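You operate a simulated robot arm through the tools that you are given. There is no shell and no other tool. Be economical: measure what you need, move in short steps, check, and stop when the job is done.

You run a simulated robot arm. Do the job below in one go: nothing can be reset, and whatever is moved stays where it is left.

TASK
Jog the packer to HOME with the hand wheel.
Fine: close the lanes door, press RESET, black desk knob to JOG, blue lever to FREE, turn the wheel, lever back to HOLD.
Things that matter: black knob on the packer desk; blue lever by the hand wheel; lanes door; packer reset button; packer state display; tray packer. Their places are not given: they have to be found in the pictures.

It is judged by the outcome, as a careful person would: the job done as asked, and still so three seconds after it is handed in. It fails if anything else is knocked over, pushed out of place, dropped, spilled or broken.

THE ROBOT
A 7-joint arm with a two-finger parallel gripper, fixed in place. Base frame: the origin is at the foot of the arm, x ahead of it, y to its left, z up. Lengths are in mm, angles in degrees, forces in N, time in s.
Its first joint turns from -166.0 to 166.0 degrees. Payload 4.4 kg.
The tool frame sits at the grasp point between the pads (the TCP): z along the fingers, y along the line on which they close. The tips reach 23 mm beyond it. Largest opening 94 mm; finger width 38, thickness 10; the body of the gripper, 54 by 96 mm, starts 39 mm behind the TCP.
Orientation is that of the tool frame in the base frame, as [roll, pitch, yaw] about the fixed x, y, z axes, in that order (R = Rz(yaw) Ry(pitch) Rx(roll)). With the fingers straight down and closing along the base's y, the tool's x points along the base's -x, its y along +y and its z along -z.

THE INTERFACE
- The arm moves only by the tool move_arm. Its argument "commands" is a list of rows, each a list of 7 numbers: the shift along the base's x, y, z in mm, then the turn, a rotation vector about the base's x, y, z in degrees, then the closure, from 0 (fully open) to 1 (shut). In form: [[tx, ty, tz, rx, ry, rz, gripper], ...]. A call has 1 to 12 rows; each row shifts and turns the commanded pose from where the row before left it. Each row takes 0.2 s and may step no farther than 50 mm and 8.6 degrees from the row before; otherwise, or with a gripper value out of range, the whole call is refused. Where a pose cannot be reached the arm comes as near as it can. A force on the tool above 40 N (or 10 N above the force at the start of the call, whichever is more), or a blocked arm, ends the call early, and 0.2 s more pass. The fingers move at their own pace (about 72 mm/s each) and stop on an object; they squeeze with about 38 N. The grip force told is the motor's: it shows also when the fingers shut on nothing. Time passes only in rows, and 0.2 s behind the last, so rows that do not move let the fingers close. It gives the time, the measured TCP pose, the force on the tool (base axes), the opening and the grip force at its end, in the units of the frame above (readings bear some noise), with the torque about the TCP (base axes, N m) and any sound that the robot's microphone picked up, and new pictures: "show" is both (left out), scene, wrist or none.
- Cameras (640 x 400 px; columns grow to the right, rows downward): "scene" is fixed at [53.1, -487, 1548.9]; the picture's right is [0.87, -0.49, 0.00], its down [-0.17, -0.31, -0.94] and it looks along [0.46, 0.82, -0.35] (base axes); focal length 315 px, centre (320, 200). "wrist" rides on the gripper at [86, 16, -75] in the tool frame; the picture's right is [-0.18, 0.98, 0.00], its down [-0.58, -0.11, -0.81] and it looks along [-0.79, -0.15, 0.59] (tool axes); focal length 243 px, centre (320, 200).
- point_at(camera, pixels): there is no depth. For up to 12 entries [column, row, z] of the newest picture of that camera ("zoom" is the newest enlarged one), the place [x, y] in the base frame at which the ray of that pixel passes the height z, good to about 2 mm, but the place of the scene camera against the robot may be out by one fixed shift of up to 25 mm in any direction. The clock stands still meanwhile.
- zoom(camera, box): a new picture of the part [left, top, right, bottom] of that camera's present view, enlarged. The clock stands still meanwhile.
- finish_job(): hands the job in; it is judged then, once.

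Work in short steps. Measure before you move; look again where a grasp or a placing could have gone wrong, and mend it. You have 80 turns and 200 pictures in all, those below and enlarged ones among them. Open the gripper and draw the arm clear of the work before you hand the job in, unless the task says otherwise; then end with one line.

The tools are called by a JSON object that holds its "method" and its "body". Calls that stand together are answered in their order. move_arm: Moves the arm, as the interface text tells. Its arguments: {"type":"object","properties":{"commands":{"type":"array","items":{"type":"array","items":{"type":"number"}}},"show":{"type":"string","enum":["both","scene","wrist","none"]}},"required":["commands"]} The other tools are called the same way: point_at (camera, pixels) gives the place at which the rays of pixels pass given heights; zoom (camera, box) takes an enlarged picture of a part of a camera's view; finish_job () hands the job in.

At the start:

```text
time: 0.0
eef_pos: [555.9, 531.1, 1536.2]
tool_rot: [-180.0, 0.0, 180.0]
ft_force: [0.3, -0.4, 0.5]
torque: [-0.01, 0.01, 0.03]
opening: 94.0
finger_force: 0.0
```

scene: 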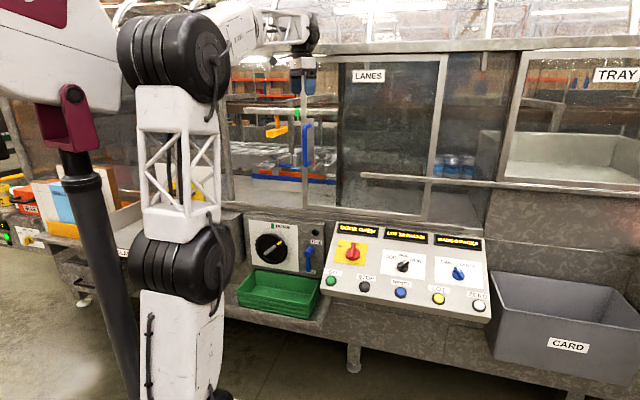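
wrist: 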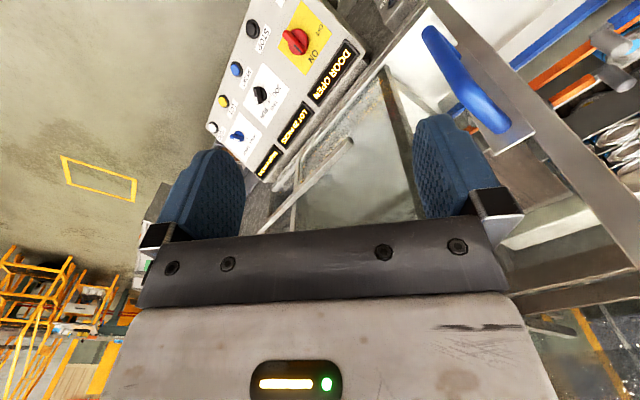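

The scene shows the desk with displays around (400,235), the hand wheel panel at (285,245), and a lanes door with blue handle near (308,145). I zoom in on these.

{"method": "zoom", "body": {"camera": "scene", "box": [230, 200, 500, 340]}}

{"method": "zoom", "body": {"camera": "scene", "box": [210, 30, 530, 230]}}

{"method": "zoom", "body": {"camera": "wrist", "box": [190, 0, 640, 280]}}

```text
2.37 times, centred on (365, 270) of scene
```

zoom: 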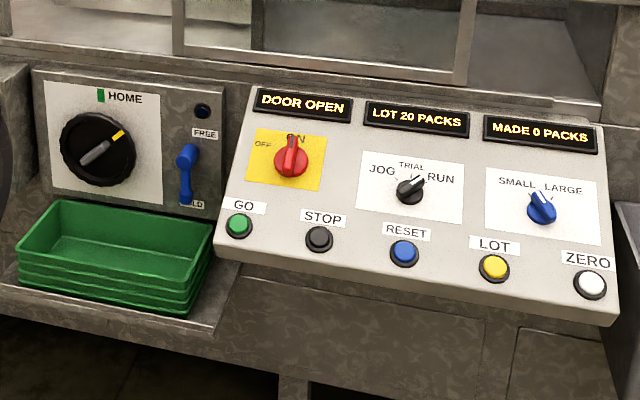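

```text
2.00 times, centred on (370, 130) of scene
```

zoom: 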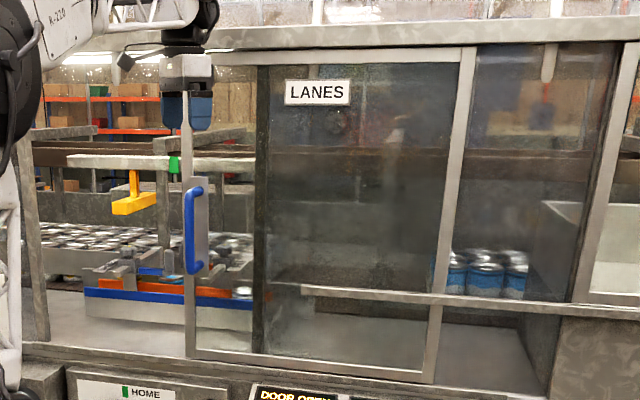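

```text
1.42 times, centred on (415, 140) of wrist
```

zoom: 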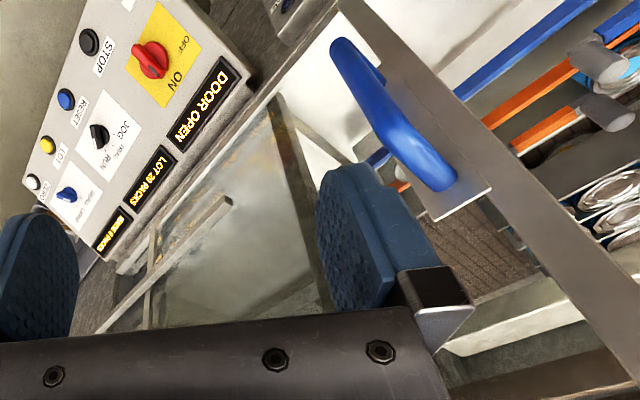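

I triangulate key features (RESET, GO, ON display corner, handle ends, knob) from both cameras.

{"method": "point_at", "body": {"camera": "wrist", "pixels": [[236.4, 69, 800], [236.4, 69, 1200], [260, 96, 800], [260, 96, 1200], [432, 34, 1000], [432, 34, 1400], [500, 127, 1000], [500, 127, 1400], [293, 42, 800], [293, 42, 1200], [252, 30, 800], [252, 30, 1200]]}}

{"method": "point_at", "body": {"camera": "scene", "pixels": [[400.4, 291, 800], [400.4, 291, 1200], [403, 265, 800], [403, 265, 1200], [306.5, 165, 1000], [306.5, 165, 1400], [306.5, 125, 1000], [306.5, 125, 1400], [353, 251, 800], [353, 251, 1200], [364.5, 286, 800], [364.5, 286, 1200]]}}

```text
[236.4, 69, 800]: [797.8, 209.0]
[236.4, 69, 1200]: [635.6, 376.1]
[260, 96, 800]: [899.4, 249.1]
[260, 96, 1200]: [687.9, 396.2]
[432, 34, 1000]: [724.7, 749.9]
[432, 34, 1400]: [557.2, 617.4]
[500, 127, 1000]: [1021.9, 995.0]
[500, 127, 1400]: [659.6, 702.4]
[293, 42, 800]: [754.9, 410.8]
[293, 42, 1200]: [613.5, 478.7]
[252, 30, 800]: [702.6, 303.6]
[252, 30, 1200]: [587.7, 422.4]
```

```text
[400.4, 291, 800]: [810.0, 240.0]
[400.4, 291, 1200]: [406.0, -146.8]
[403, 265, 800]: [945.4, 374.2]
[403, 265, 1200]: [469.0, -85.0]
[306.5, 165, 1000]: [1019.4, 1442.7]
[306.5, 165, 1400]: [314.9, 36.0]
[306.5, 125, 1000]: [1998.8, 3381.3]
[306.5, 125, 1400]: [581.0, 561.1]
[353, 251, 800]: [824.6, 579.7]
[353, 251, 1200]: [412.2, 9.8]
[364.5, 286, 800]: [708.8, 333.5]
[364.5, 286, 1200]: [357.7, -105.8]
```

Triangulation gives: RESET ≈ (789,218,821), knob ≈ (858,277,877), handle ≈ (640,685,1220–1370). The machine front runs along (0.707,-0.707). I'll turn the hand so the fingers will face the machine with the camera on top, backing off first.

{"method": "move_arm", "body": {"commands": [[-10, -10, 0, 0, 0, -8.5, 0], [-10, -10, 0, 0, 0, -8.5, 0], [-10, -10, 0, 0, 0, -8.5, 0], [-10, -10, 0, 0, 0, -8.5, 0], [-10, -10, 0, 0, 0, -8.5, 0], [-10, -10, 0, 0, 0, -8.5, 0], [-10, -10, 0, 0, 0, -8.5, 0], [-10, -10, 0, 0, 0, -8.5, 0], [-10, -10, 0, 0, 0, -8.5, 0], [-10, -10, 0, 0, 0, -8.5, 0], [0, 0, 0, 0, 0, -8.5, 0], [0, 0, 0, 0, 0, -8.5, 0]], "show": "both"}}

```text
time: 2.6
eef_pos: [456.8, 430.5, 1535.7]
tool_rot: [180.0, 0.0, 77.8]
ft_force: [-0.4, 0.3, -0.2]
torque: [-0.01, 0.03, 0.02]
opening: 93.7
finger_force: 0.0
```

scene: 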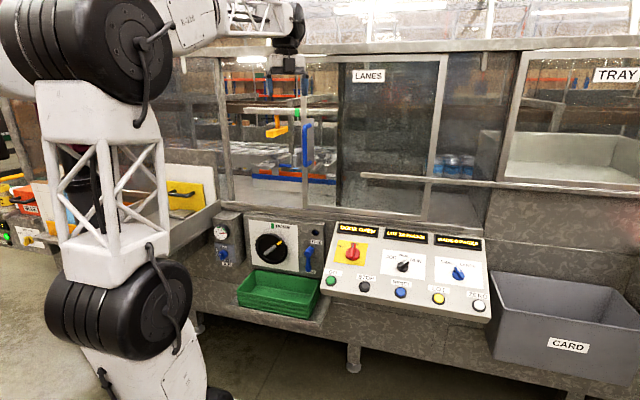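
wrist: 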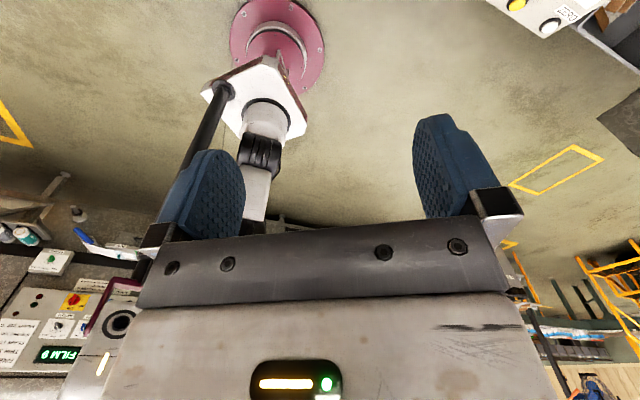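

Yaw works; I finish the yaw and begin tilting the fingers toward the machine while coming down.

{"method": "move_arm", "body": {"commands": [[0, 0, 0, 0, 0, -8.2, 0], [0, 0, 0, 0, 0, -8.2, 0], [0, 0, 0, 0, 0, -8.2, 0], [0, 0, 0, 0, 0, -8.2, 0], [0, 0, -10, 5.8, -5.8, 0, 0], [0, 0, -10, 5.8, -5.8, 0, 0], [0, 0, -10, 5.8, -5.8, 0, 0], [0, 0, -10, 5.8, -5.8, 0, 0], [0, 0, -20, 5.8, -5.8, 0, 0], [0, 0, -20, 5.8, -5.8, 0, 0], [0, 0, -20, 5.8, -5.8, 0, 0], [0, 0, -20, 5.8, -5.8, 0, 0]], "show": "none"}}

{"method": "move_arm", "body": {"commands": [[0, 0, -30, 5.7, -5.7, 0, 0], [0, 0, -30, 5.7, -5.7, 0, 0], [0, 0, -30, 5.8, -5.8, 0, 0], [0, 0, 0, 0, 0, 0, 0]], "show": "both"}}

```text
time: 5.2
eef_pos: [462.9, 424.2, 1416.4]
tool_rot: [166.6, -65.0, 59.7]
ft_force: [0.5, -0.6, -0.3]
torque: [0.01, 0.02, -0.01]
opening: 93.9
finger_force: 0.0
out of reach, approached as far as the arm can: row 4
```

```text
time: 6.4
eef_pos: [529.8, 486.2, 1136.8]
tool_rot: [165.0, -69.8, 61.6]
ft_force: [-0.7, 0.0, 0.5]
torque: [-0.04, 0.04, 0.04]
opening: 94.0
finger_force: 0.1
out of reach, approached as far as the arm can: row 3
stopped in row 4: the arm was blocked; the commanded pose is now the measured one
```

scene: 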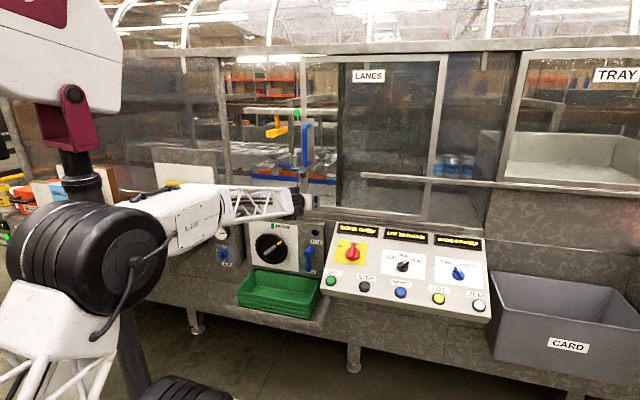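
wrist: 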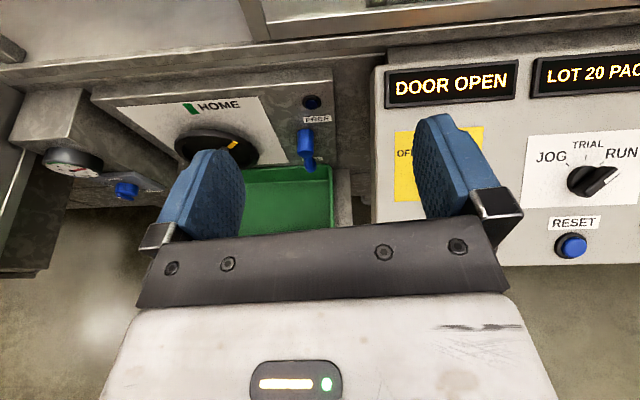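

I now see wheel, lever, and displays from the wrist. I zoom for detail.

{"method": "zoom", "body": {"camera": "wrist", "box": [80, 60, 360, 235]}}

{"method": "zoom", "body": {"camera": "scene", "box": [236, 210, 336, 290]}}

{"method": "point_at", "body": {"camera": "wrist", "pixels": [[191, 109, 800], [191, 109, 1000], [217, 147, 800], [217, 147, 1000], [306, 143, 800], [306, 143, 1000], [572, 245, 800], [572, 245, 900], [593, 181, 800], [593, 181, 900], [312, 103, 800], [312, 103, 1000]]}}

{"method": "point_at", "body": {"camera": "scene", "pixels": [[272.2, 226.1, 800], [272.2, 226.1, 1000], [270.9, 248.9, 800], [270.9, 248.9, 1000], [308.9, 250.2, 800], [308.9, 250.2, 1000], [315.4, 231.8, 800], [315.4, 231.8, 1000]]}}

```text
2.29 times, centred on (220, 148) of wrist
```

zoom: 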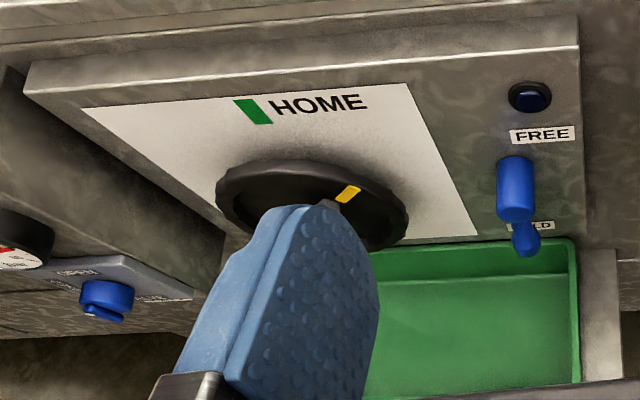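

```text
5.00 times, centred on (286, 250) of scene
```

zoom: 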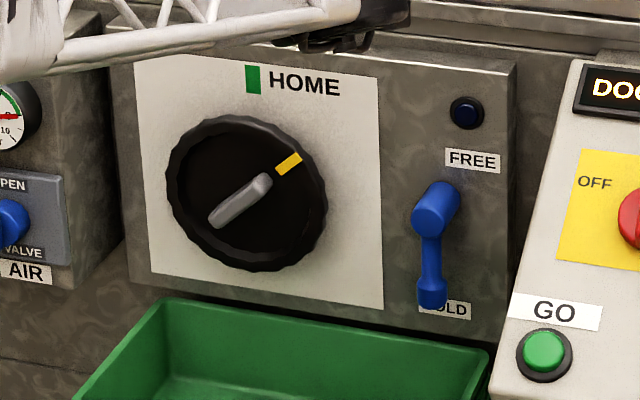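

```text
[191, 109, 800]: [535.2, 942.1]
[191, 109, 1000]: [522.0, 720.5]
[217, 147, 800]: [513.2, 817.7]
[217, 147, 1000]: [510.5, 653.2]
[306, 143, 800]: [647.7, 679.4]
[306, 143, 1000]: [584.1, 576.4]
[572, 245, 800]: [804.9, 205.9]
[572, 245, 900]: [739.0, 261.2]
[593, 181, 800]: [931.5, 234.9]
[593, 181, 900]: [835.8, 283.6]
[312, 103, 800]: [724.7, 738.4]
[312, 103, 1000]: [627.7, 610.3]
```

```text
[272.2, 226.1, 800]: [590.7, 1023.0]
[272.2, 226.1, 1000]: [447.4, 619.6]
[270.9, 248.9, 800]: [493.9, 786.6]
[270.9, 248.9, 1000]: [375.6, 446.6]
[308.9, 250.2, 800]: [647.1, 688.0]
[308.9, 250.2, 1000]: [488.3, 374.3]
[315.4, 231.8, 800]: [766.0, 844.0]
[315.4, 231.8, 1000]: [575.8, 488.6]
```

Panel is at t≈965 along the inward normal, wheel at z≈800ish. First the door: I move toward the handle at (640,685,1290), staying short of it.

{"method": "move_arm", "body": {"commands": [[-10, 10, 40, 0, 0, 0, 0], [-10, 10, 40, 0, 0, 0, 0], [-10, 10, 40, 0, 0, 0, 0], [-10, 10, 40, 0, 0, 0, 0], [0, 0, 0, 0, 0, 0, 0]], "show": "both"}}

```text
time: 7.6
eef_pos: [491.0, 527.1, 1297.0]
tool_rot: [164.8, -70.0, 61.7]
ft_force: [0.6, 0.4, 0.5]
torque: [-0.01, 0.0, 0.01]
opening: 94.2
finger_force: 0.1
```

scene: 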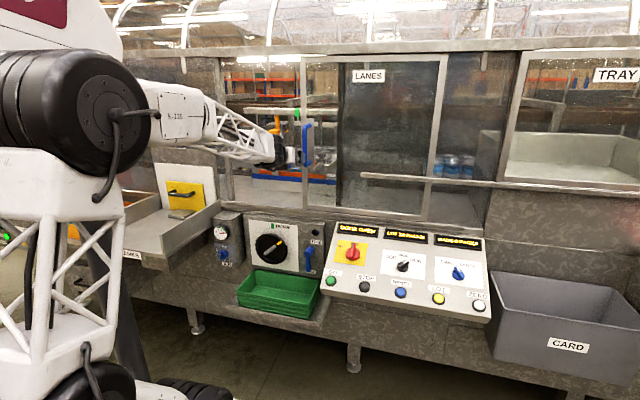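
wrist: 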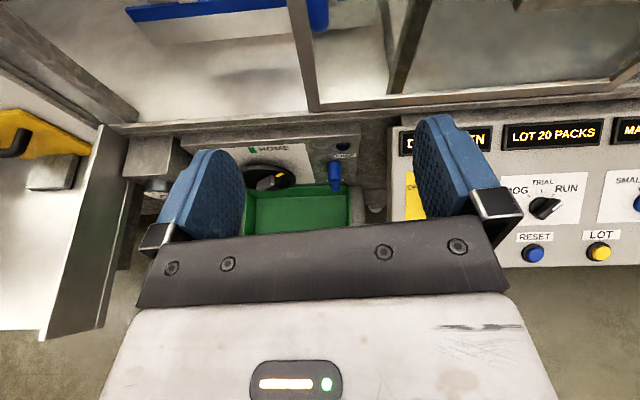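

I measure the door's lower-left corner and the fixed left post to learn the door plane and travel.

{"method": "zoom", "body": {"camera": "scene", "box": [200, 50, 360, 220]}}

{"method": "point_at", "body": {"camera": "wrist", "pixels": [[313, 108, 900], [313, 108, 1050], [133, 120, 900], [133, 120, 1050], [295, 5, 1000], [295, 5, 1200]]}}

{"method": "point_at", "body": {"camera": "scene", "pixels": [[305, 208.5, 900], [305, 208.5, 1050], [230, 203, 900], [230, 203, 1050]]}}

```text
2.35 times, centred on (280, 135) of scene
```

zoom: 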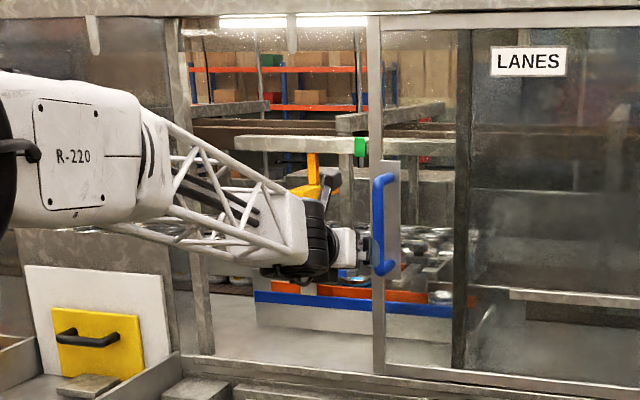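

```text
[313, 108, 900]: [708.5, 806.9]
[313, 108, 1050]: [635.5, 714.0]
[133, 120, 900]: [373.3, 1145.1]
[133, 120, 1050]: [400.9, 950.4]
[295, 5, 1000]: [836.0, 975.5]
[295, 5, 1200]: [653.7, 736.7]
```

```text
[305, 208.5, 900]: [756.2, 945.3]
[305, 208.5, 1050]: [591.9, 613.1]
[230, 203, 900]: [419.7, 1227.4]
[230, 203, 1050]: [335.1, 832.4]
```

Door plane t≈1000, handle bar about t≈930–950, s≈-35; door must travel ~400 left. I advance in two steps with fingers open straddling the bar.

{"method": "move_arm", "body": {"commands": [[22, 28, 0, 0, 0, 0, 0], [22, 28, 0, 0, 0, 0, 0], [22, 28, 0, 0, 0, 0, 0], [22, 24, 0, 0, 0, 0, 0], [0, 0, 0, 0, 0, 0, 0]], "show": "both"}}

{"method": "zoom", "body": {"camera": "scene", "box": [240, 90, 370, 190]}}

```text
time: 8.8
eef_pos: [579.3, 635.0, 1296.8]
tool_rot: [165.0, -70.0, 61.4]
ft_force: [-0.8, -0.2, -0.3]
torque: [-0.04, 0.03, 0.05]
opening: 94.2
finger_force: 0.0
```

scene: 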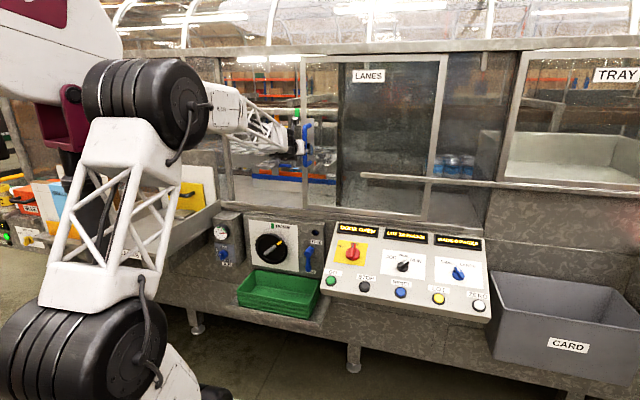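
wrist: 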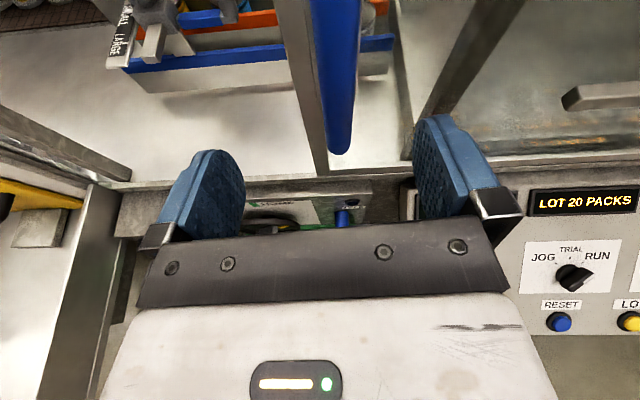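

```text
4.00 times, centred on (305, 140) of scene
```

zoom: 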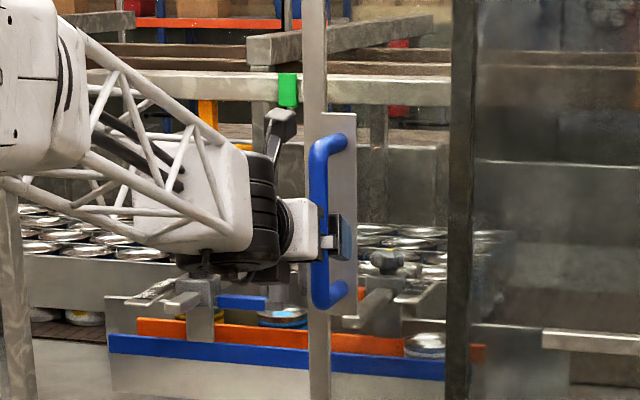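

The bar bottom at wrist (340,145) sits centred between the fingers. I advance ~70 mm more.

{"method": "move_arm", "body": {"commands": [[13, 13, 0, 0, 0, 0, 0], [13, 13, 0, 0, 0, 0, 0], [13, 13, 0, 0, 0, 0, 0], [11, 11, 0, 0, 0, 0, 0], [0, 0, 0, 0, 0, 0, 0]], "show": "both"}}

{"method": "zoom", "body": {"camera": "scene", "box": [240, 90, 370, 190]}}

```text
time: 10.0
eef_pos: [628.5, 684.1, 1297.8]
tool_rot: [164.9, -70.0, 61.6]
ft_force: [-0.4, 0.0, 0.4]
torque: [0.0, -0.03, -0.02]
opening: 93.9
finger_force: 0.0
```

scene: 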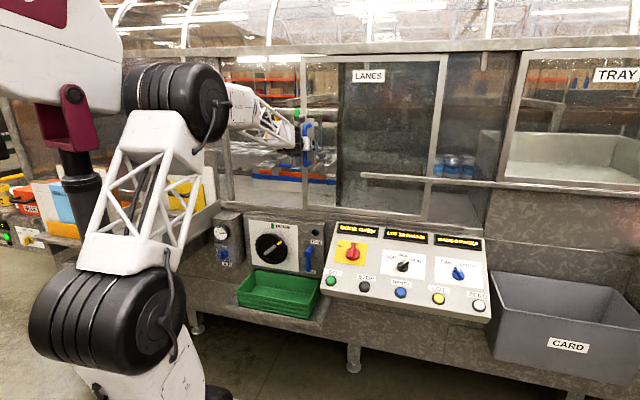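
wrist: 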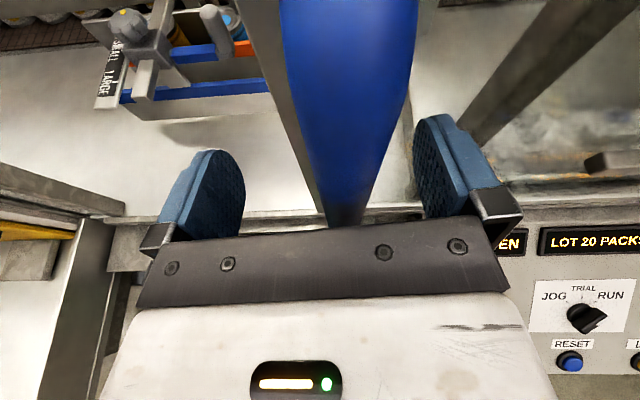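

```text
4.00 times, centred on (305, 140) of scene
```

zoom: 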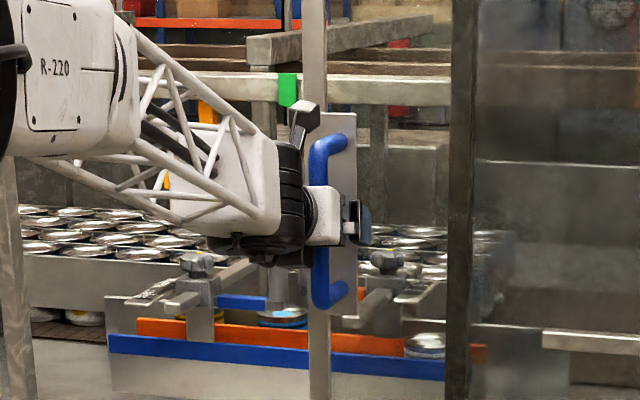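

The bar is between the fingers; I close on it.

{"method": "move_arm", "body": {"commands": [[3, 3, 0, 0, 0, 0, 0.5], [0, 0, 0, 0, 0, 0, 1], [0, 0, 0, 0, 0, 0, 1], [0, 0, 0, 0, 0, 0, 1]], "show": "wrist"}}

```text
time: 11.0
eef_pos: [632.4, 687.4, 1297.2]
tool_rot: [165.0, -70.0, 61.6]
ft_force: [1.7, 6.5, 2.7]
torque: [1.16, 1.57, 0.03]
opening: 23.2
finger_force: 45.2
```

wrist: 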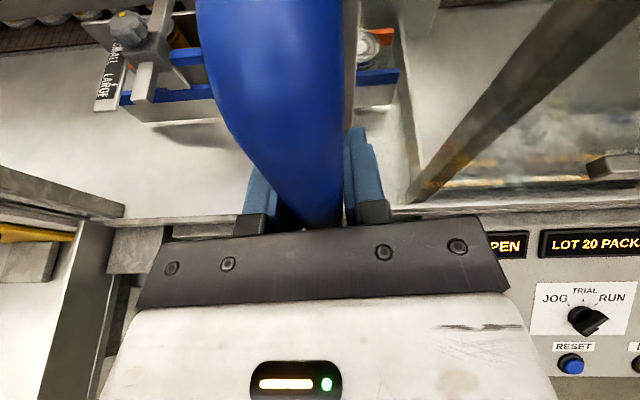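

Gripped (23 mm). I slide the door left along (-0.707,0.707).

{"method": "move_arm", "body": {"commands": [[-14, 14, 0, 0, 0, 0, 1], [-14, 14, 0, 0, 0, 0, 1], [-14, 14, 0, 0, 0, 0, 1], [-14, 14, 0, 0, 0, 0, 1], [-14, 14, 0, 0, 0, 0, 1], [-14, 14, 0, 0, 0, 0, 1]], "show": "scene"}}

```text
time: 12.4
eef_pos: [547.4, 772.6, 1297.5]
tool_rot: [164.9, -69.9, 61.8]
ft_force: [-22.4, -23.7, -10.3]
torque: [1.6, 0.98, -0.02]
opening: 23.2
finger_force: 45.0
```

scene: 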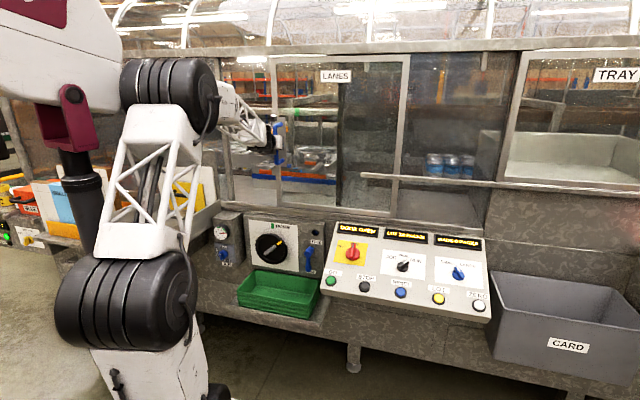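

Door moves well; the tool is being pressed inward slightly, so I bias outward and continue.

{"method": "move_arm", "body": {"commands": [[-2, -2, 0, 0, 0, 0, 1], [-15, 13, 0, 0, 0, 0, 1], [-15, 13, 0, 0, 0, 0, 1], [-15, 13, 0, 0, 0, 0, 1], [-15, 13, 0, 0, 0, 0, 1]], "show": "scene"}}

```text
time: 13.6
eef_pos: [484.4, 822.9, 1299.3]
tool_rot: [164.9, -70.0, 61.6]
ft_force: [26.7, 26.3, -2.4]
torque: [1.39, 1.39, -0.03]
opening: 23.0
finger_force: 45.3
```

scene: 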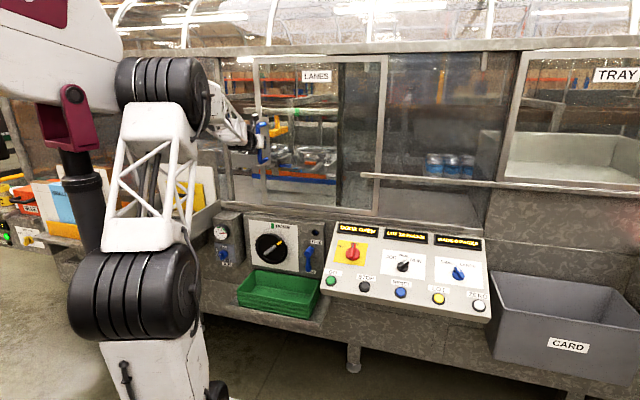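

Slightly over-corrected; I re-centre and continue.

{"method": "move_arm", "body": {"commands": [[2.5, 2.5, 0, 0, 0, 0, 1], [-14.3, 13.6, 0, 0, 0, 0, 1], [-14.3, 13.6, 0, 0, 0, 0, 1], [-14.3, 13.6, 0, 0, 0, 0, 1], [-14.3, 13.6, 0, 0, 0, 0, 1], [-14.3, 13.6, 0, 0, 0, 0, 1]], "show": "scene"}}

```text
time: 15.0
eef_pos: [418.0, 891.4, 1298.1]
tool_rot: [164.8, -70.1, 61.6]
ft_force: [26.5, 23.6, 3.3]
torque: [1.25, 1.45, 0.04]
opening: 23.2
finger_force: 45.1
```

scene: 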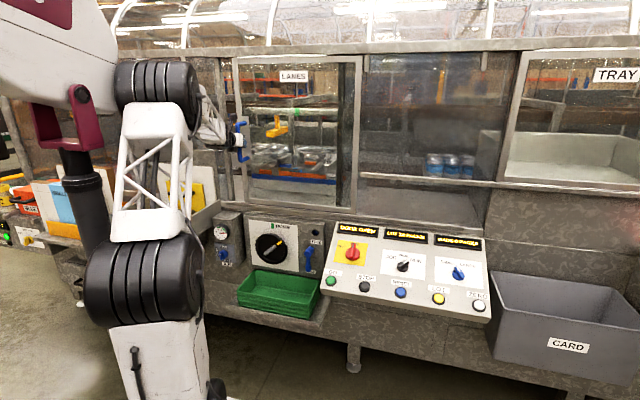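

Nearly closed; correct inward 2 mm and go on until it stops.

{"method": "move_arm", "body": {"commands": [[2.5, 2.5, 0, 0, 0, 0, 1], [-10, 10, 0, 0, 0, 0, 1], [-10, 10, 0, 0, 0, 0, 1], [-10, 10, 0, 0, 0, 0, 1], [-10, 10, 0, 0, 0, 0, 1], [-10, 10, 0, 0, 0, 0, 1]], "show": "both"}}

{"method": "zoom", "body": {"camera": "scene", "box": [200, 40, 420, 260]}}

```text
time: 16.4
eef_pos: [369.0, 944.0, 1297.1]
tool_rot: [164.9, -70.0, 61.6]
ft_force: [-21.4, -20.0, 0.8]
torque: [1.45, 1.17, 0.03]
opening: 23.2
finger_force: 44.9
```

scene: 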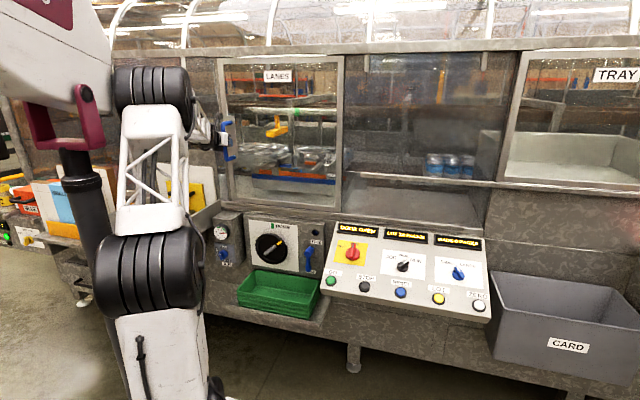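
wrist: 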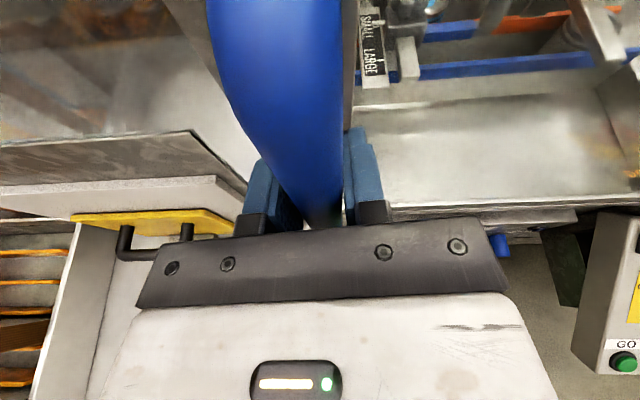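

```text
1.82 times, centred on (310, 150) of scene
```

zoom: 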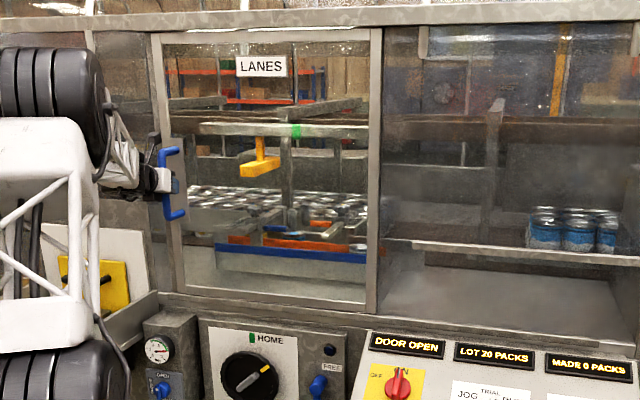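

The display still reads DOOR OPEN; I continue pushing left until the stop.

{"method": "move_arm", "body": {"commands": [[-1.5, -1.5, 0, 0, 0, 0, 1], [-6, 6, 0, 0, 0, 0, 1], [-6, 6, 0, 0, 0, 0, 1], [-6, 6, 0, 0, 0, 0, 1]], "show": "scene"}}

{"method": "zoom", "body": {"camera": "scene", "box": [200, 40, 420, 260]}}

```text
time: 17.3
eef_pos: [360.0, 953.9, 1298.5]
tool_rot: [164.9, -70.0, 61.0]
ft_force: [0.0, -3.0, -7.8]
torque: [0.77, 2.12, 0.06]
opening: 23.4
finger_force: 45.1
stopped in row 4: the force on the tool passed its limit at 57 N (the readings are from after the stop); the commanded pose is now the measured one
```

scene: 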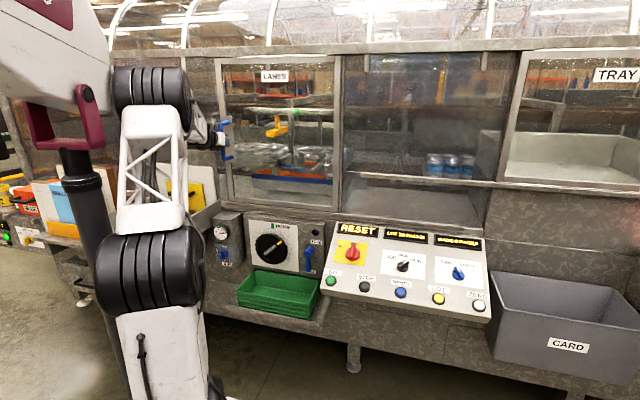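

```text
1.82 times, centred on (310, 150) of scene
```

zoom: 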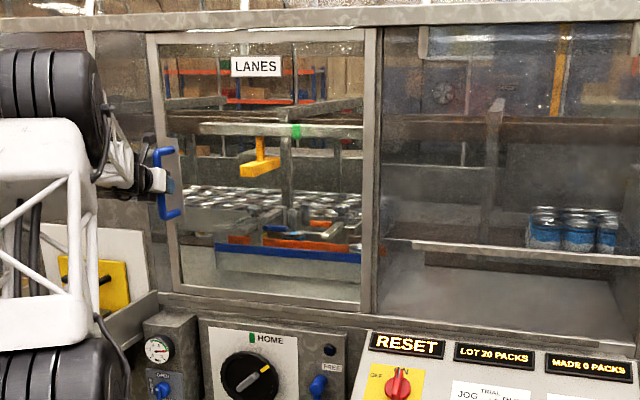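

Door closed: the display now reads RESET. I open and back straight out.

{"method": "move_arm", "body": {"commands": [[0, 0, 0, 0, 0, 0, 0], [0, 0, 0, 0, 0, 0, 0], [0, 0, 0, 0, 0, 0, 0], [-25, -25, 5, 0, 0, 0, 0], [-30, -30, 5, 0, 0, 0, 0], [-30, -30, 5, 0, 0, 0, 0], [-30, -30, 0, 0, 0, 0, 0], [-30, -30, 0, 0, 0, 0, 0]], "show": "scene"}}

```text
time: 19.3
eef_pos: [245.9, 817.4, 1267.0]
tool_rot: [161.8, -67.2, 61.9]
ft_force: [0.9, 0.2, -0.7]
torque: [-0.01, 0.03, -0.03]
opening: 94.0
finger_force: 0.1
stopped in row 8: the arm was blocked; the commanded pose is now the measured one
```

scene: 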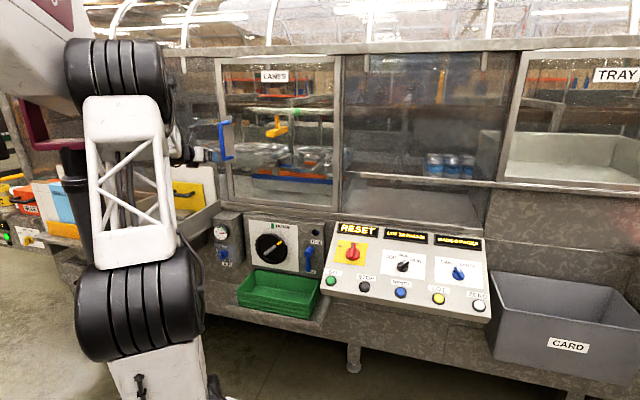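

Clear of the door. Now I travel right along the front toward the desk, gradually pitching the tool downward and closing the fingers.

{"method": "move_arm", "body": {"commands": [[33, -33, 0, 0, 0, 0, 0.5], [33, -33, 0, 0, 0, 0, 1], [33, -33, 0, 0, 0, 0, 1], [33, -33, 0, 0, 0, 0, 1], [33, -33, 0, -2.1, 2.1, 0, 1], [33, -33, 0, -2.1, 2.1, 0, 1], [33, -33, 0, -2.1, 2.1, 0, 1], [33, -33, 0, -2.1, 2.1, 0, 1], [33, -33, 0, -2.1, 2.1, 0, 1], [33, -33, 0, -2.1, 2.1, 0, 1], [33, -33, 0, -2.1, 2.1, 0, 1], [33, -33, 0, -2.1, 2.1, 0, 1]], "show": "none"}}

{"method": "move_arm", "body": {"commands": [[20, -35, -30, -2.1, 2.1, 0, 1], [20, -35, -30, -2.1, 2.1, 0, 1], [20, -35, -30, -2.1, 2.1, 0, 1], [0, -35, -30, 0, 0, 0, 1], [0, 0, 0, 0, 0, 0, 1]], "show": "both"}}

```text
time: 21.9
eef_pos: [590.1, 483.4, 1227.7]
tool_rot: [164.1, -56.3, 57.7]
ft_force: [0.2, 0.0, -0.9]
torque: [-0.02, 0.05, 0.0]
opening: 0.0
finger_force: 38.0
out of reach, approached as far as the arm can: row 10, 11, 12
```

```text
refused: row 1 steps farther than a row can; nothing moved
```

One row was too long. I go in smaller steps and look.

{"method": "move_arm", "body": {"commands": [[20, -35, -20, 0, 0, 0, 1], [20, -35, -20, 0, 0, 0, 1], [20, -35, -20, 0, 0, 0, 1], [0, 0, 0, 0, 0, 0, 1]], "show": "both"}}

```text
time: 22.9
eef_pos: [649.9, 387.3, 1170.6]
tool_rot: [165.0, -55.8, 57.8]
ft_force: [-0.6, 0.2, -0.4]
torque: [0.0, 0.0, -0.03]
opening: 0.0
finger_force: 37.8
out of reach, approached as far as the arm can: row 1
```

scene: 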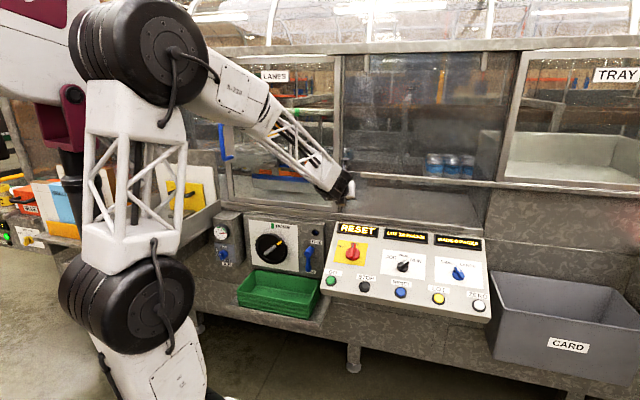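
wrist: 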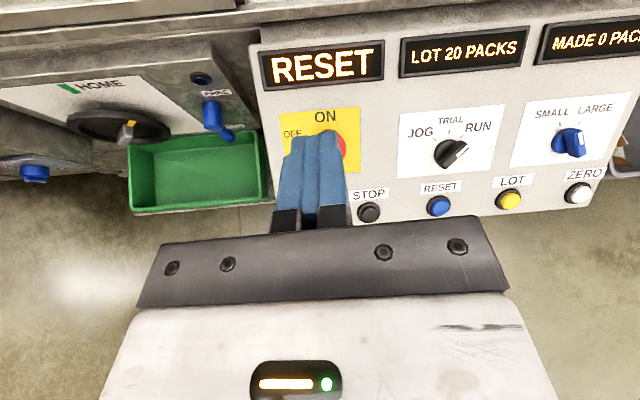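

I refine RESET and the black knob from this closer wrist view.

{"method": "zoom", "body": {"camera": "wrist", "box": [340, 90, 540, 230]}}

{"method": "point_at", "body": {"camera": "wrist", "pixels": [[439, 206, 780], [439, 206, 840], [451, 153, 840], [451, 153, 900], [369, 212, 780], [369, 212, 840], [510, 200, 780], [510, 200, 840]]}}

{"method": "point_at", "body": {"camera": "scene", "pixels": [[400.5, 291.5, 780], [400.5, 291.5, 840], [403, 266, 840], [403, 266, 900]]}}

```text
2.86 times, centred on (440, 160) of wrist
```

zoom: 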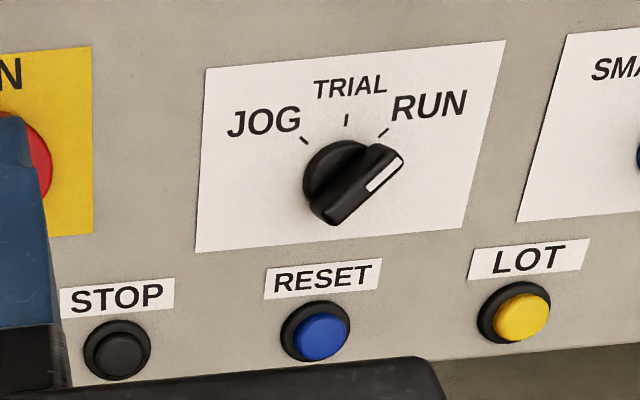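

```text
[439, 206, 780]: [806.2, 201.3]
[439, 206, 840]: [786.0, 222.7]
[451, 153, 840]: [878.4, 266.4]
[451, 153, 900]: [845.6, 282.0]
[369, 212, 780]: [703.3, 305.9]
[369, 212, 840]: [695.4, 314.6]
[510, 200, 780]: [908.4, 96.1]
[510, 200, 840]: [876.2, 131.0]
```

```text
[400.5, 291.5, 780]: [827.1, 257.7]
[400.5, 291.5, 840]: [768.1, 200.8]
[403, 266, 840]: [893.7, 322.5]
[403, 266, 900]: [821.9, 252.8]
```

RESET ≈ (792,215,818), desk sloped ~30°. I pitch the tool down to ~60° and hover ~100 mm above RESET.

{"method": "move_arm", "body": {"commands": [[12.4, -27, -25, -2.4, 2.4, 0, 1], [12.4, -27, -25, -2.4, 2.4, 0, 1], [12.4, -27, -25, -2.4, 2.4, 0, 1], [12.4, -27, -25, -2.4, 2.4, 0, 1], [12.4, -27, -25, -2.4, 2.4, 0, 1], [12.4, -27, -25, -2.4, 2.4, 0, 1], [12.4, -27, -25, -2.4, 2.4, 0, 1], [12.4, -27, -25, -2.4, 2.4, 0, 1], [0, 0, 0, 0, 0, 0, 1]], "show": "both"}}

```text
time: 24.9
eef_pos: [748.6, 171.0, 971.0]
tool_rot: [171.7, -29.0, 53.1]
ft_force: [0.3, 0.4, -0.8]
torque: [0.01, 0.05, 0.0]
opening: 0.0
finger_force: 37.7
```

scene: 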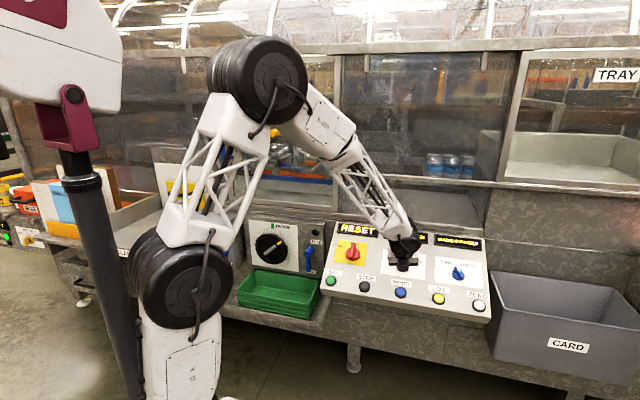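
wrist: 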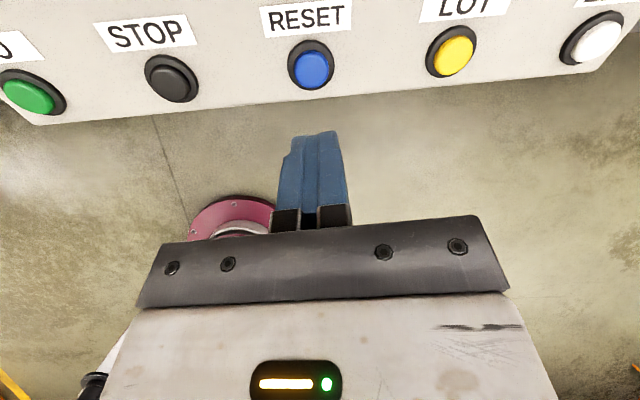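

Hovering; I recheck RESET's place from this view at pixel (313,68), plus others.

{"method": "point_at", "body": {"camera": "wrist", "pixels": [[313, 68, 800], [313, 68, 830], [171, 80, 815], [454, 55, 815]]}}

```text
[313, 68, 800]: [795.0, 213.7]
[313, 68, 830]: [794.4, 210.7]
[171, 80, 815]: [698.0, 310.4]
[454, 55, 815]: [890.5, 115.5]
```

RESET is at ≈(794.7,212.5,813). I line up 37 mm above along the tool axis.

{"method": "move_arm", "body": {"commands": [[7.3, 7.9, -35.3, 0, 0, 0, 1], [7.3, 7.9, -35.3, 0, 0, 0, 1], [7.3, 7.9, -35.4, 0, 0, 0, 1], [0, 0, 0, 0, 0, 0, 1]], "show": "wrist"}}

```text
time: 25.9
eef_pos: [770.8, 194.6, 864.3]
tool_rot: [171.7, -29.1, 53.4]
ft_force: [-0.6, -0.5, -0.4]
torque: [0.02, 0.01, 0.04]
opening: 0.3
finger_force: 37.6
```

wrist: 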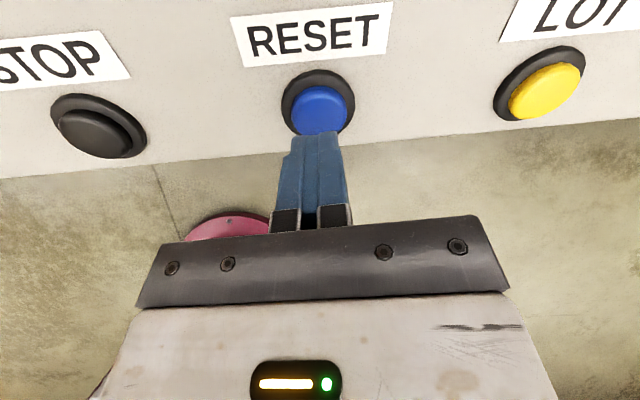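

Aligned with the blue button. I press along the axis in small steps, then withdraw.

{"method": "move_arm", "body": {"commands": [[4, 3, -8.7, 0, 0, 0, 1], [4, 3, -8.7, 0, 0, 0, 1], [4, 3, -8.7, 0, 0, 0, 1], [2, 1.5, -4.3, 0, 0, 0, 1], [1.6, 1.2, -3.5, 0, 0, 0, 1], [1.6, 1.2, -3.5, 0, 0, 0, 1], [0, 0, 0, 0, 0, 0, 1]], "show": "both"}}

```text
time: 27.0
eef_pos: [784.9, 205.6, 836.3]
tool_rot: [171.8, -29.3, 53.2]
ft_force: [-25.4, -12.2, 25.1]
torque: [0.26, 0.22, 0.23]
opening: 0.2
finger_force: 37.9
heard: click
stopped in row 5: the force on the tool passed its limit at 46 N (the readings are from after the stop); the commanded pose is now the measured one
```

scene: 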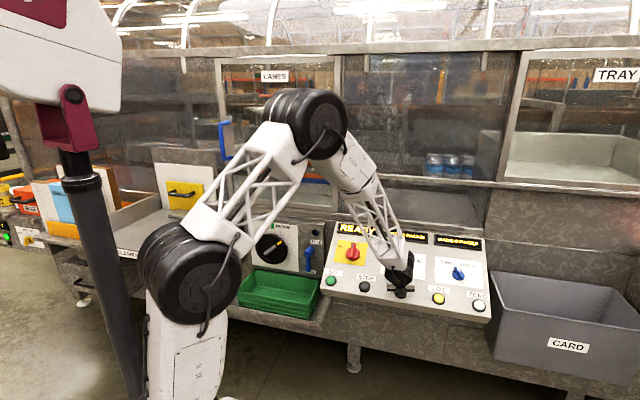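
wrist: 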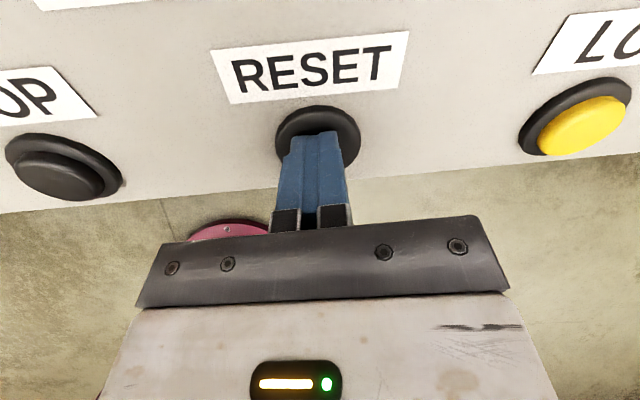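

A click and the display reads READY. I withdraw and move up above the black knob, opening the fingers.

{"method": "move_arm", "body": {"commands": [[-16, -12, 36, 0, 0, 0, 1], [-16, -12, 36, 0, 0, 0, 1], [-10, -7, 40, 0, 0, 0, 0.5], [28, 28, 30, 0, 0, 0, 0.3], [28, 28, 20, 0, 0, 0, 0.3], [0, 0, 0, 0, 0, 0, 0.3]], "show": "wrist"}}

{"method": "zoom", "body": {"camera": "wrist", "box": [180, 0, 480, 190]}}

```text
time: 28.4
eef_pos: [798.6, 230.9, 994.8]
tool_rot: [171.7, -29.3, 53.2]
ft_force: [1.1, 0.0, 0.5]
torque: [0.01, 0.0, 0.02]
opening: 65.8
finger_force: 0.0
```

wrist: 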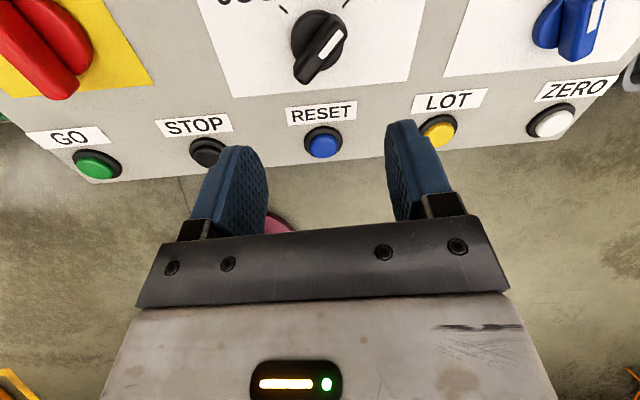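

```text
2.11 times, centred on (330, 95) of wrist
```

zoom: 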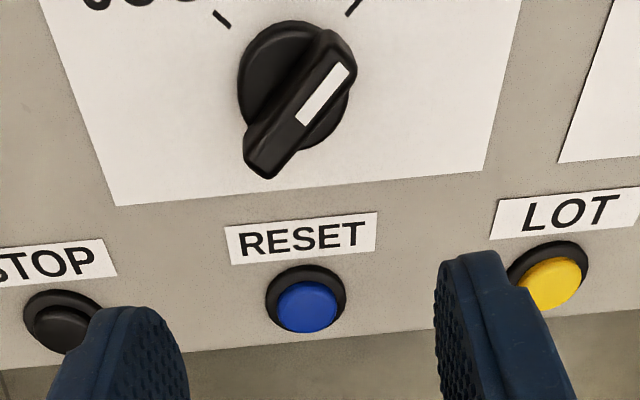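

The black knob centre is near wrist (320,50), bar pointing to RUN. I test whether the tool can roll ~50° clockwise about its axis to match the bar.

{"method": "move_arm", "body": {"commands": [[0, 0, 0, 3.43, 2.52, -7.36, 0.3], [0, 0, 0, 3.43, 2.52, -7.36, 0.3], [0, 0, 0, 3.43, 2.52, -7.36, 0.3], [0, 0, 0, 3.43, 2.52, -7.36, 0.3], [0, 0, 0, 3.43, 2.52, -7.36, 0.3], [0, 0, 0, 3.43, 2.52, -7.36, 0.3], [0, 0, 0, 0, 0, 0, 0.3]], "show": "wrist"}}

```text
time: 30.0
eef_pos: [799.1, 230.5, 995.9]
tool_rot: [-161.0, -24.0, -4.1]
ft_force: [0.4, -0.3, 0.0]
torque: [-0.02, 0.0, -0.02]
opening: 65.7
finger_force: 0.0
```

wrist: 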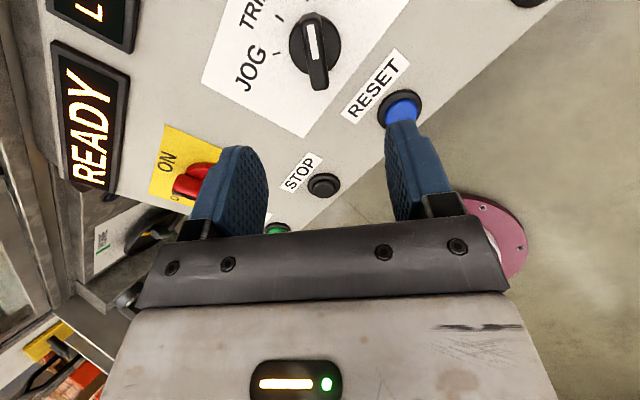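

It reaches, and the bar is now upright in the image, parallel to the fingers. I locate the knob in this view.

{"method": "zoom", "body": {"camera": "wrist", "box": [240, 0, 400, 100]}}

{"method": "point_at", "body": {"camera": "wrist", "pixels": [[316, 50, 850], [316, 50, 890], [320, 84, 850], [320, 84, 890], [311, 16, 850], [311, 16, 890]]}}

```text
4.00 times, centred on (320, 50) of wrist
```

zoom: 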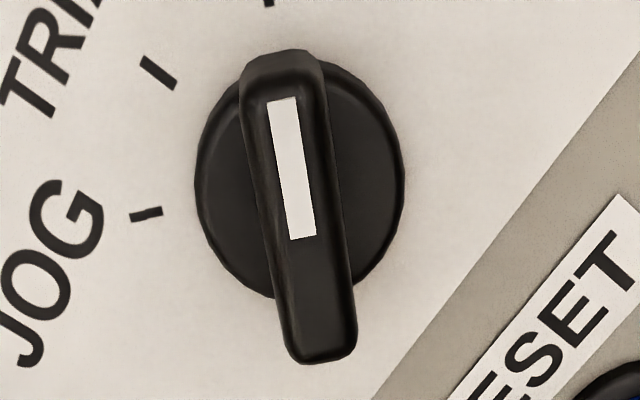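

```text
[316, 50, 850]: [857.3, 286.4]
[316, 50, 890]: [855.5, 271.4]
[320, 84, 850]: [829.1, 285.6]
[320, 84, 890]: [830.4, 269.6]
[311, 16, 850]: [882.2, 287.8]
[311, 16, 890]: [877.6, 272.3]
```

Knob top ≈ (856,276,879). I approach along the axis to 30 mm short, then check.

{"method": "move_arm", "body": {"commands": [[13.5, 11, -27, 0, 0, 0, 0.4], [13.5, 11, -27, 0, 0, 0, 0.5], [13.5, 11, -27, 0, 0, 0, 0.5], [0, 0, 0, 0, 0, 0, 0.5]], "show": "wrist"}}

```text
time: 31.0
eef_pos: [840.3, 263.2, 914.3]
tool_rot: [-161.0, -24.1, -4.0]
ft_force: [0.6, -1.0, 0.2]
torque: [0.0, 0.01, 0.0]
opening: 47.3
finger_force: 0.0
```

wrist: 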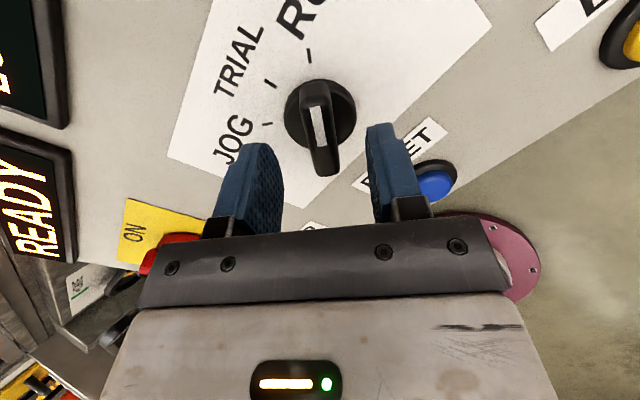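

Well centred. I advance 30 mm and close on the bar.

{"method": "move_arm", "body": {"commands": [[4.1, 3, -8.7, 0, 0, 0, 0.5], [4.1, 3, -8.7, 0, 0, 0, 0.5], [4.1, 3, -8.7, 0, 0, 0, 0.5], [1.6, 1.2, -3.5, 0, 0, 0, 0.5], [0, 0, 0, 0, 0, 0, 0.5]], "show": "wrist"}}

```text
time: 32.1
eef_pos: [852.1, 274.4, 887.8]
tool_rot: [-161.0, -23.9, -4.0]
ft_force: [-14.5, -6.4, 9.0]
torque: [0.3, 0.37, 0.64]
opening: 46.5
finger_force: 0.1
stopped in row 5: the force on the tool passed its limit at 46 N (the readings are from after the stop); the commanded pose is now the measured one
```

wrist: 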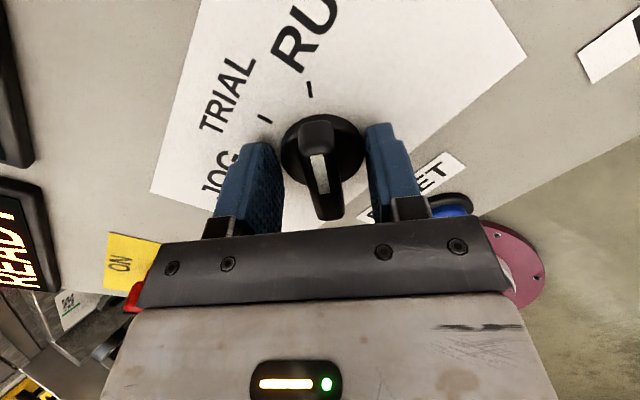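

Tips touched the base; I back off 4 mm and close on the bar.

{"method": "move_arm", "body": {"commands": [[-1.6, -1.2, 3.5, 0, 0, 0, 0.5], [0, 0, 0, 0, 0, 0, 0.8], [0, 0, 0, 0, 0, 0, 1], [0, 0, 0, 0, 0, 0, 1], [0, 0, 0, 0, 0, 0, 1]], "show": "wrist"}}

```text
time: 33.3
eef_pos: [851.2, 272.8, 890.4]
tool_rot: [-161.0, -24.0, -4.0]
ft_force: [22.3, -21.6, -20.1]
torque: [-0.24, -0.54, -0.27]
opening: 43.7
finger_force: 44.8
```

wrist: 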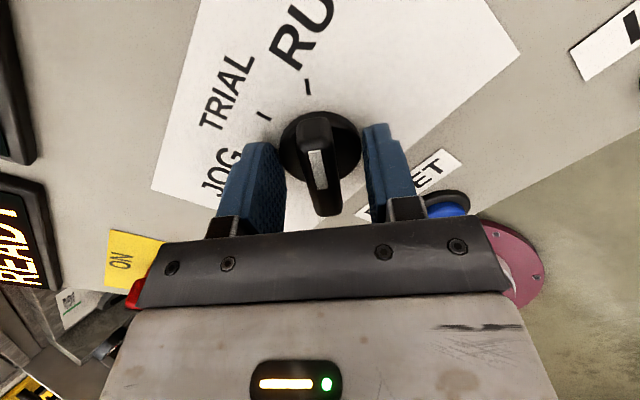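

Opening 43.7 means I've gripped the base disc rather than the bar. I open, back off ~9 mm, and re-close.

{"method": "move_arm", "body": {"commands": [[0, 0, 0, 0, 0, 0, 0.4], [0, 0, 0, 0, 0, 0, 0.4], [-3.8, -2.7, 8, 0, 0, 0, 0.5], [0, 0, 0, 0, 0, 0, 0.8], [0, 0, 0, 0, 0, 0, 1], [0, 0, 0, 0, 0, 0, 1], [0, 0, 0, 0, 0, 0, 1]], "show": "wrist"}}

```text
time: 34.9
eef_pos: [847.3, 268.4, 897.9]
tool_rot: [-161.0, -24.0, -4.1]
ft_force: [0.7, -9.7, 1.1]
torque: [0.52, 0.24, 0.26]
opening: 16.5
finger_force: 44.9
stopped in row 7: the force on the tool passed its limit at 49 N (the readings are from after the stop); the commanded pose is now the measured one
```

wrist: 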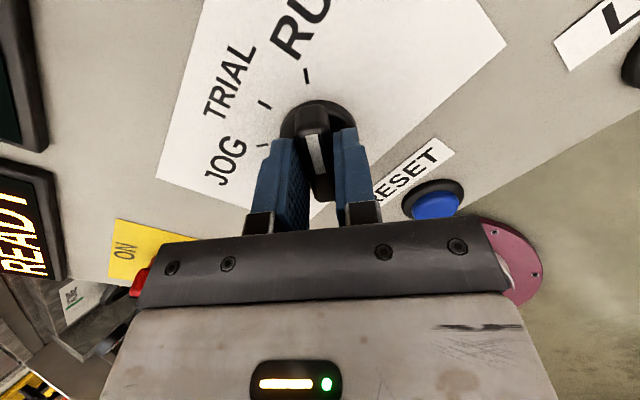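

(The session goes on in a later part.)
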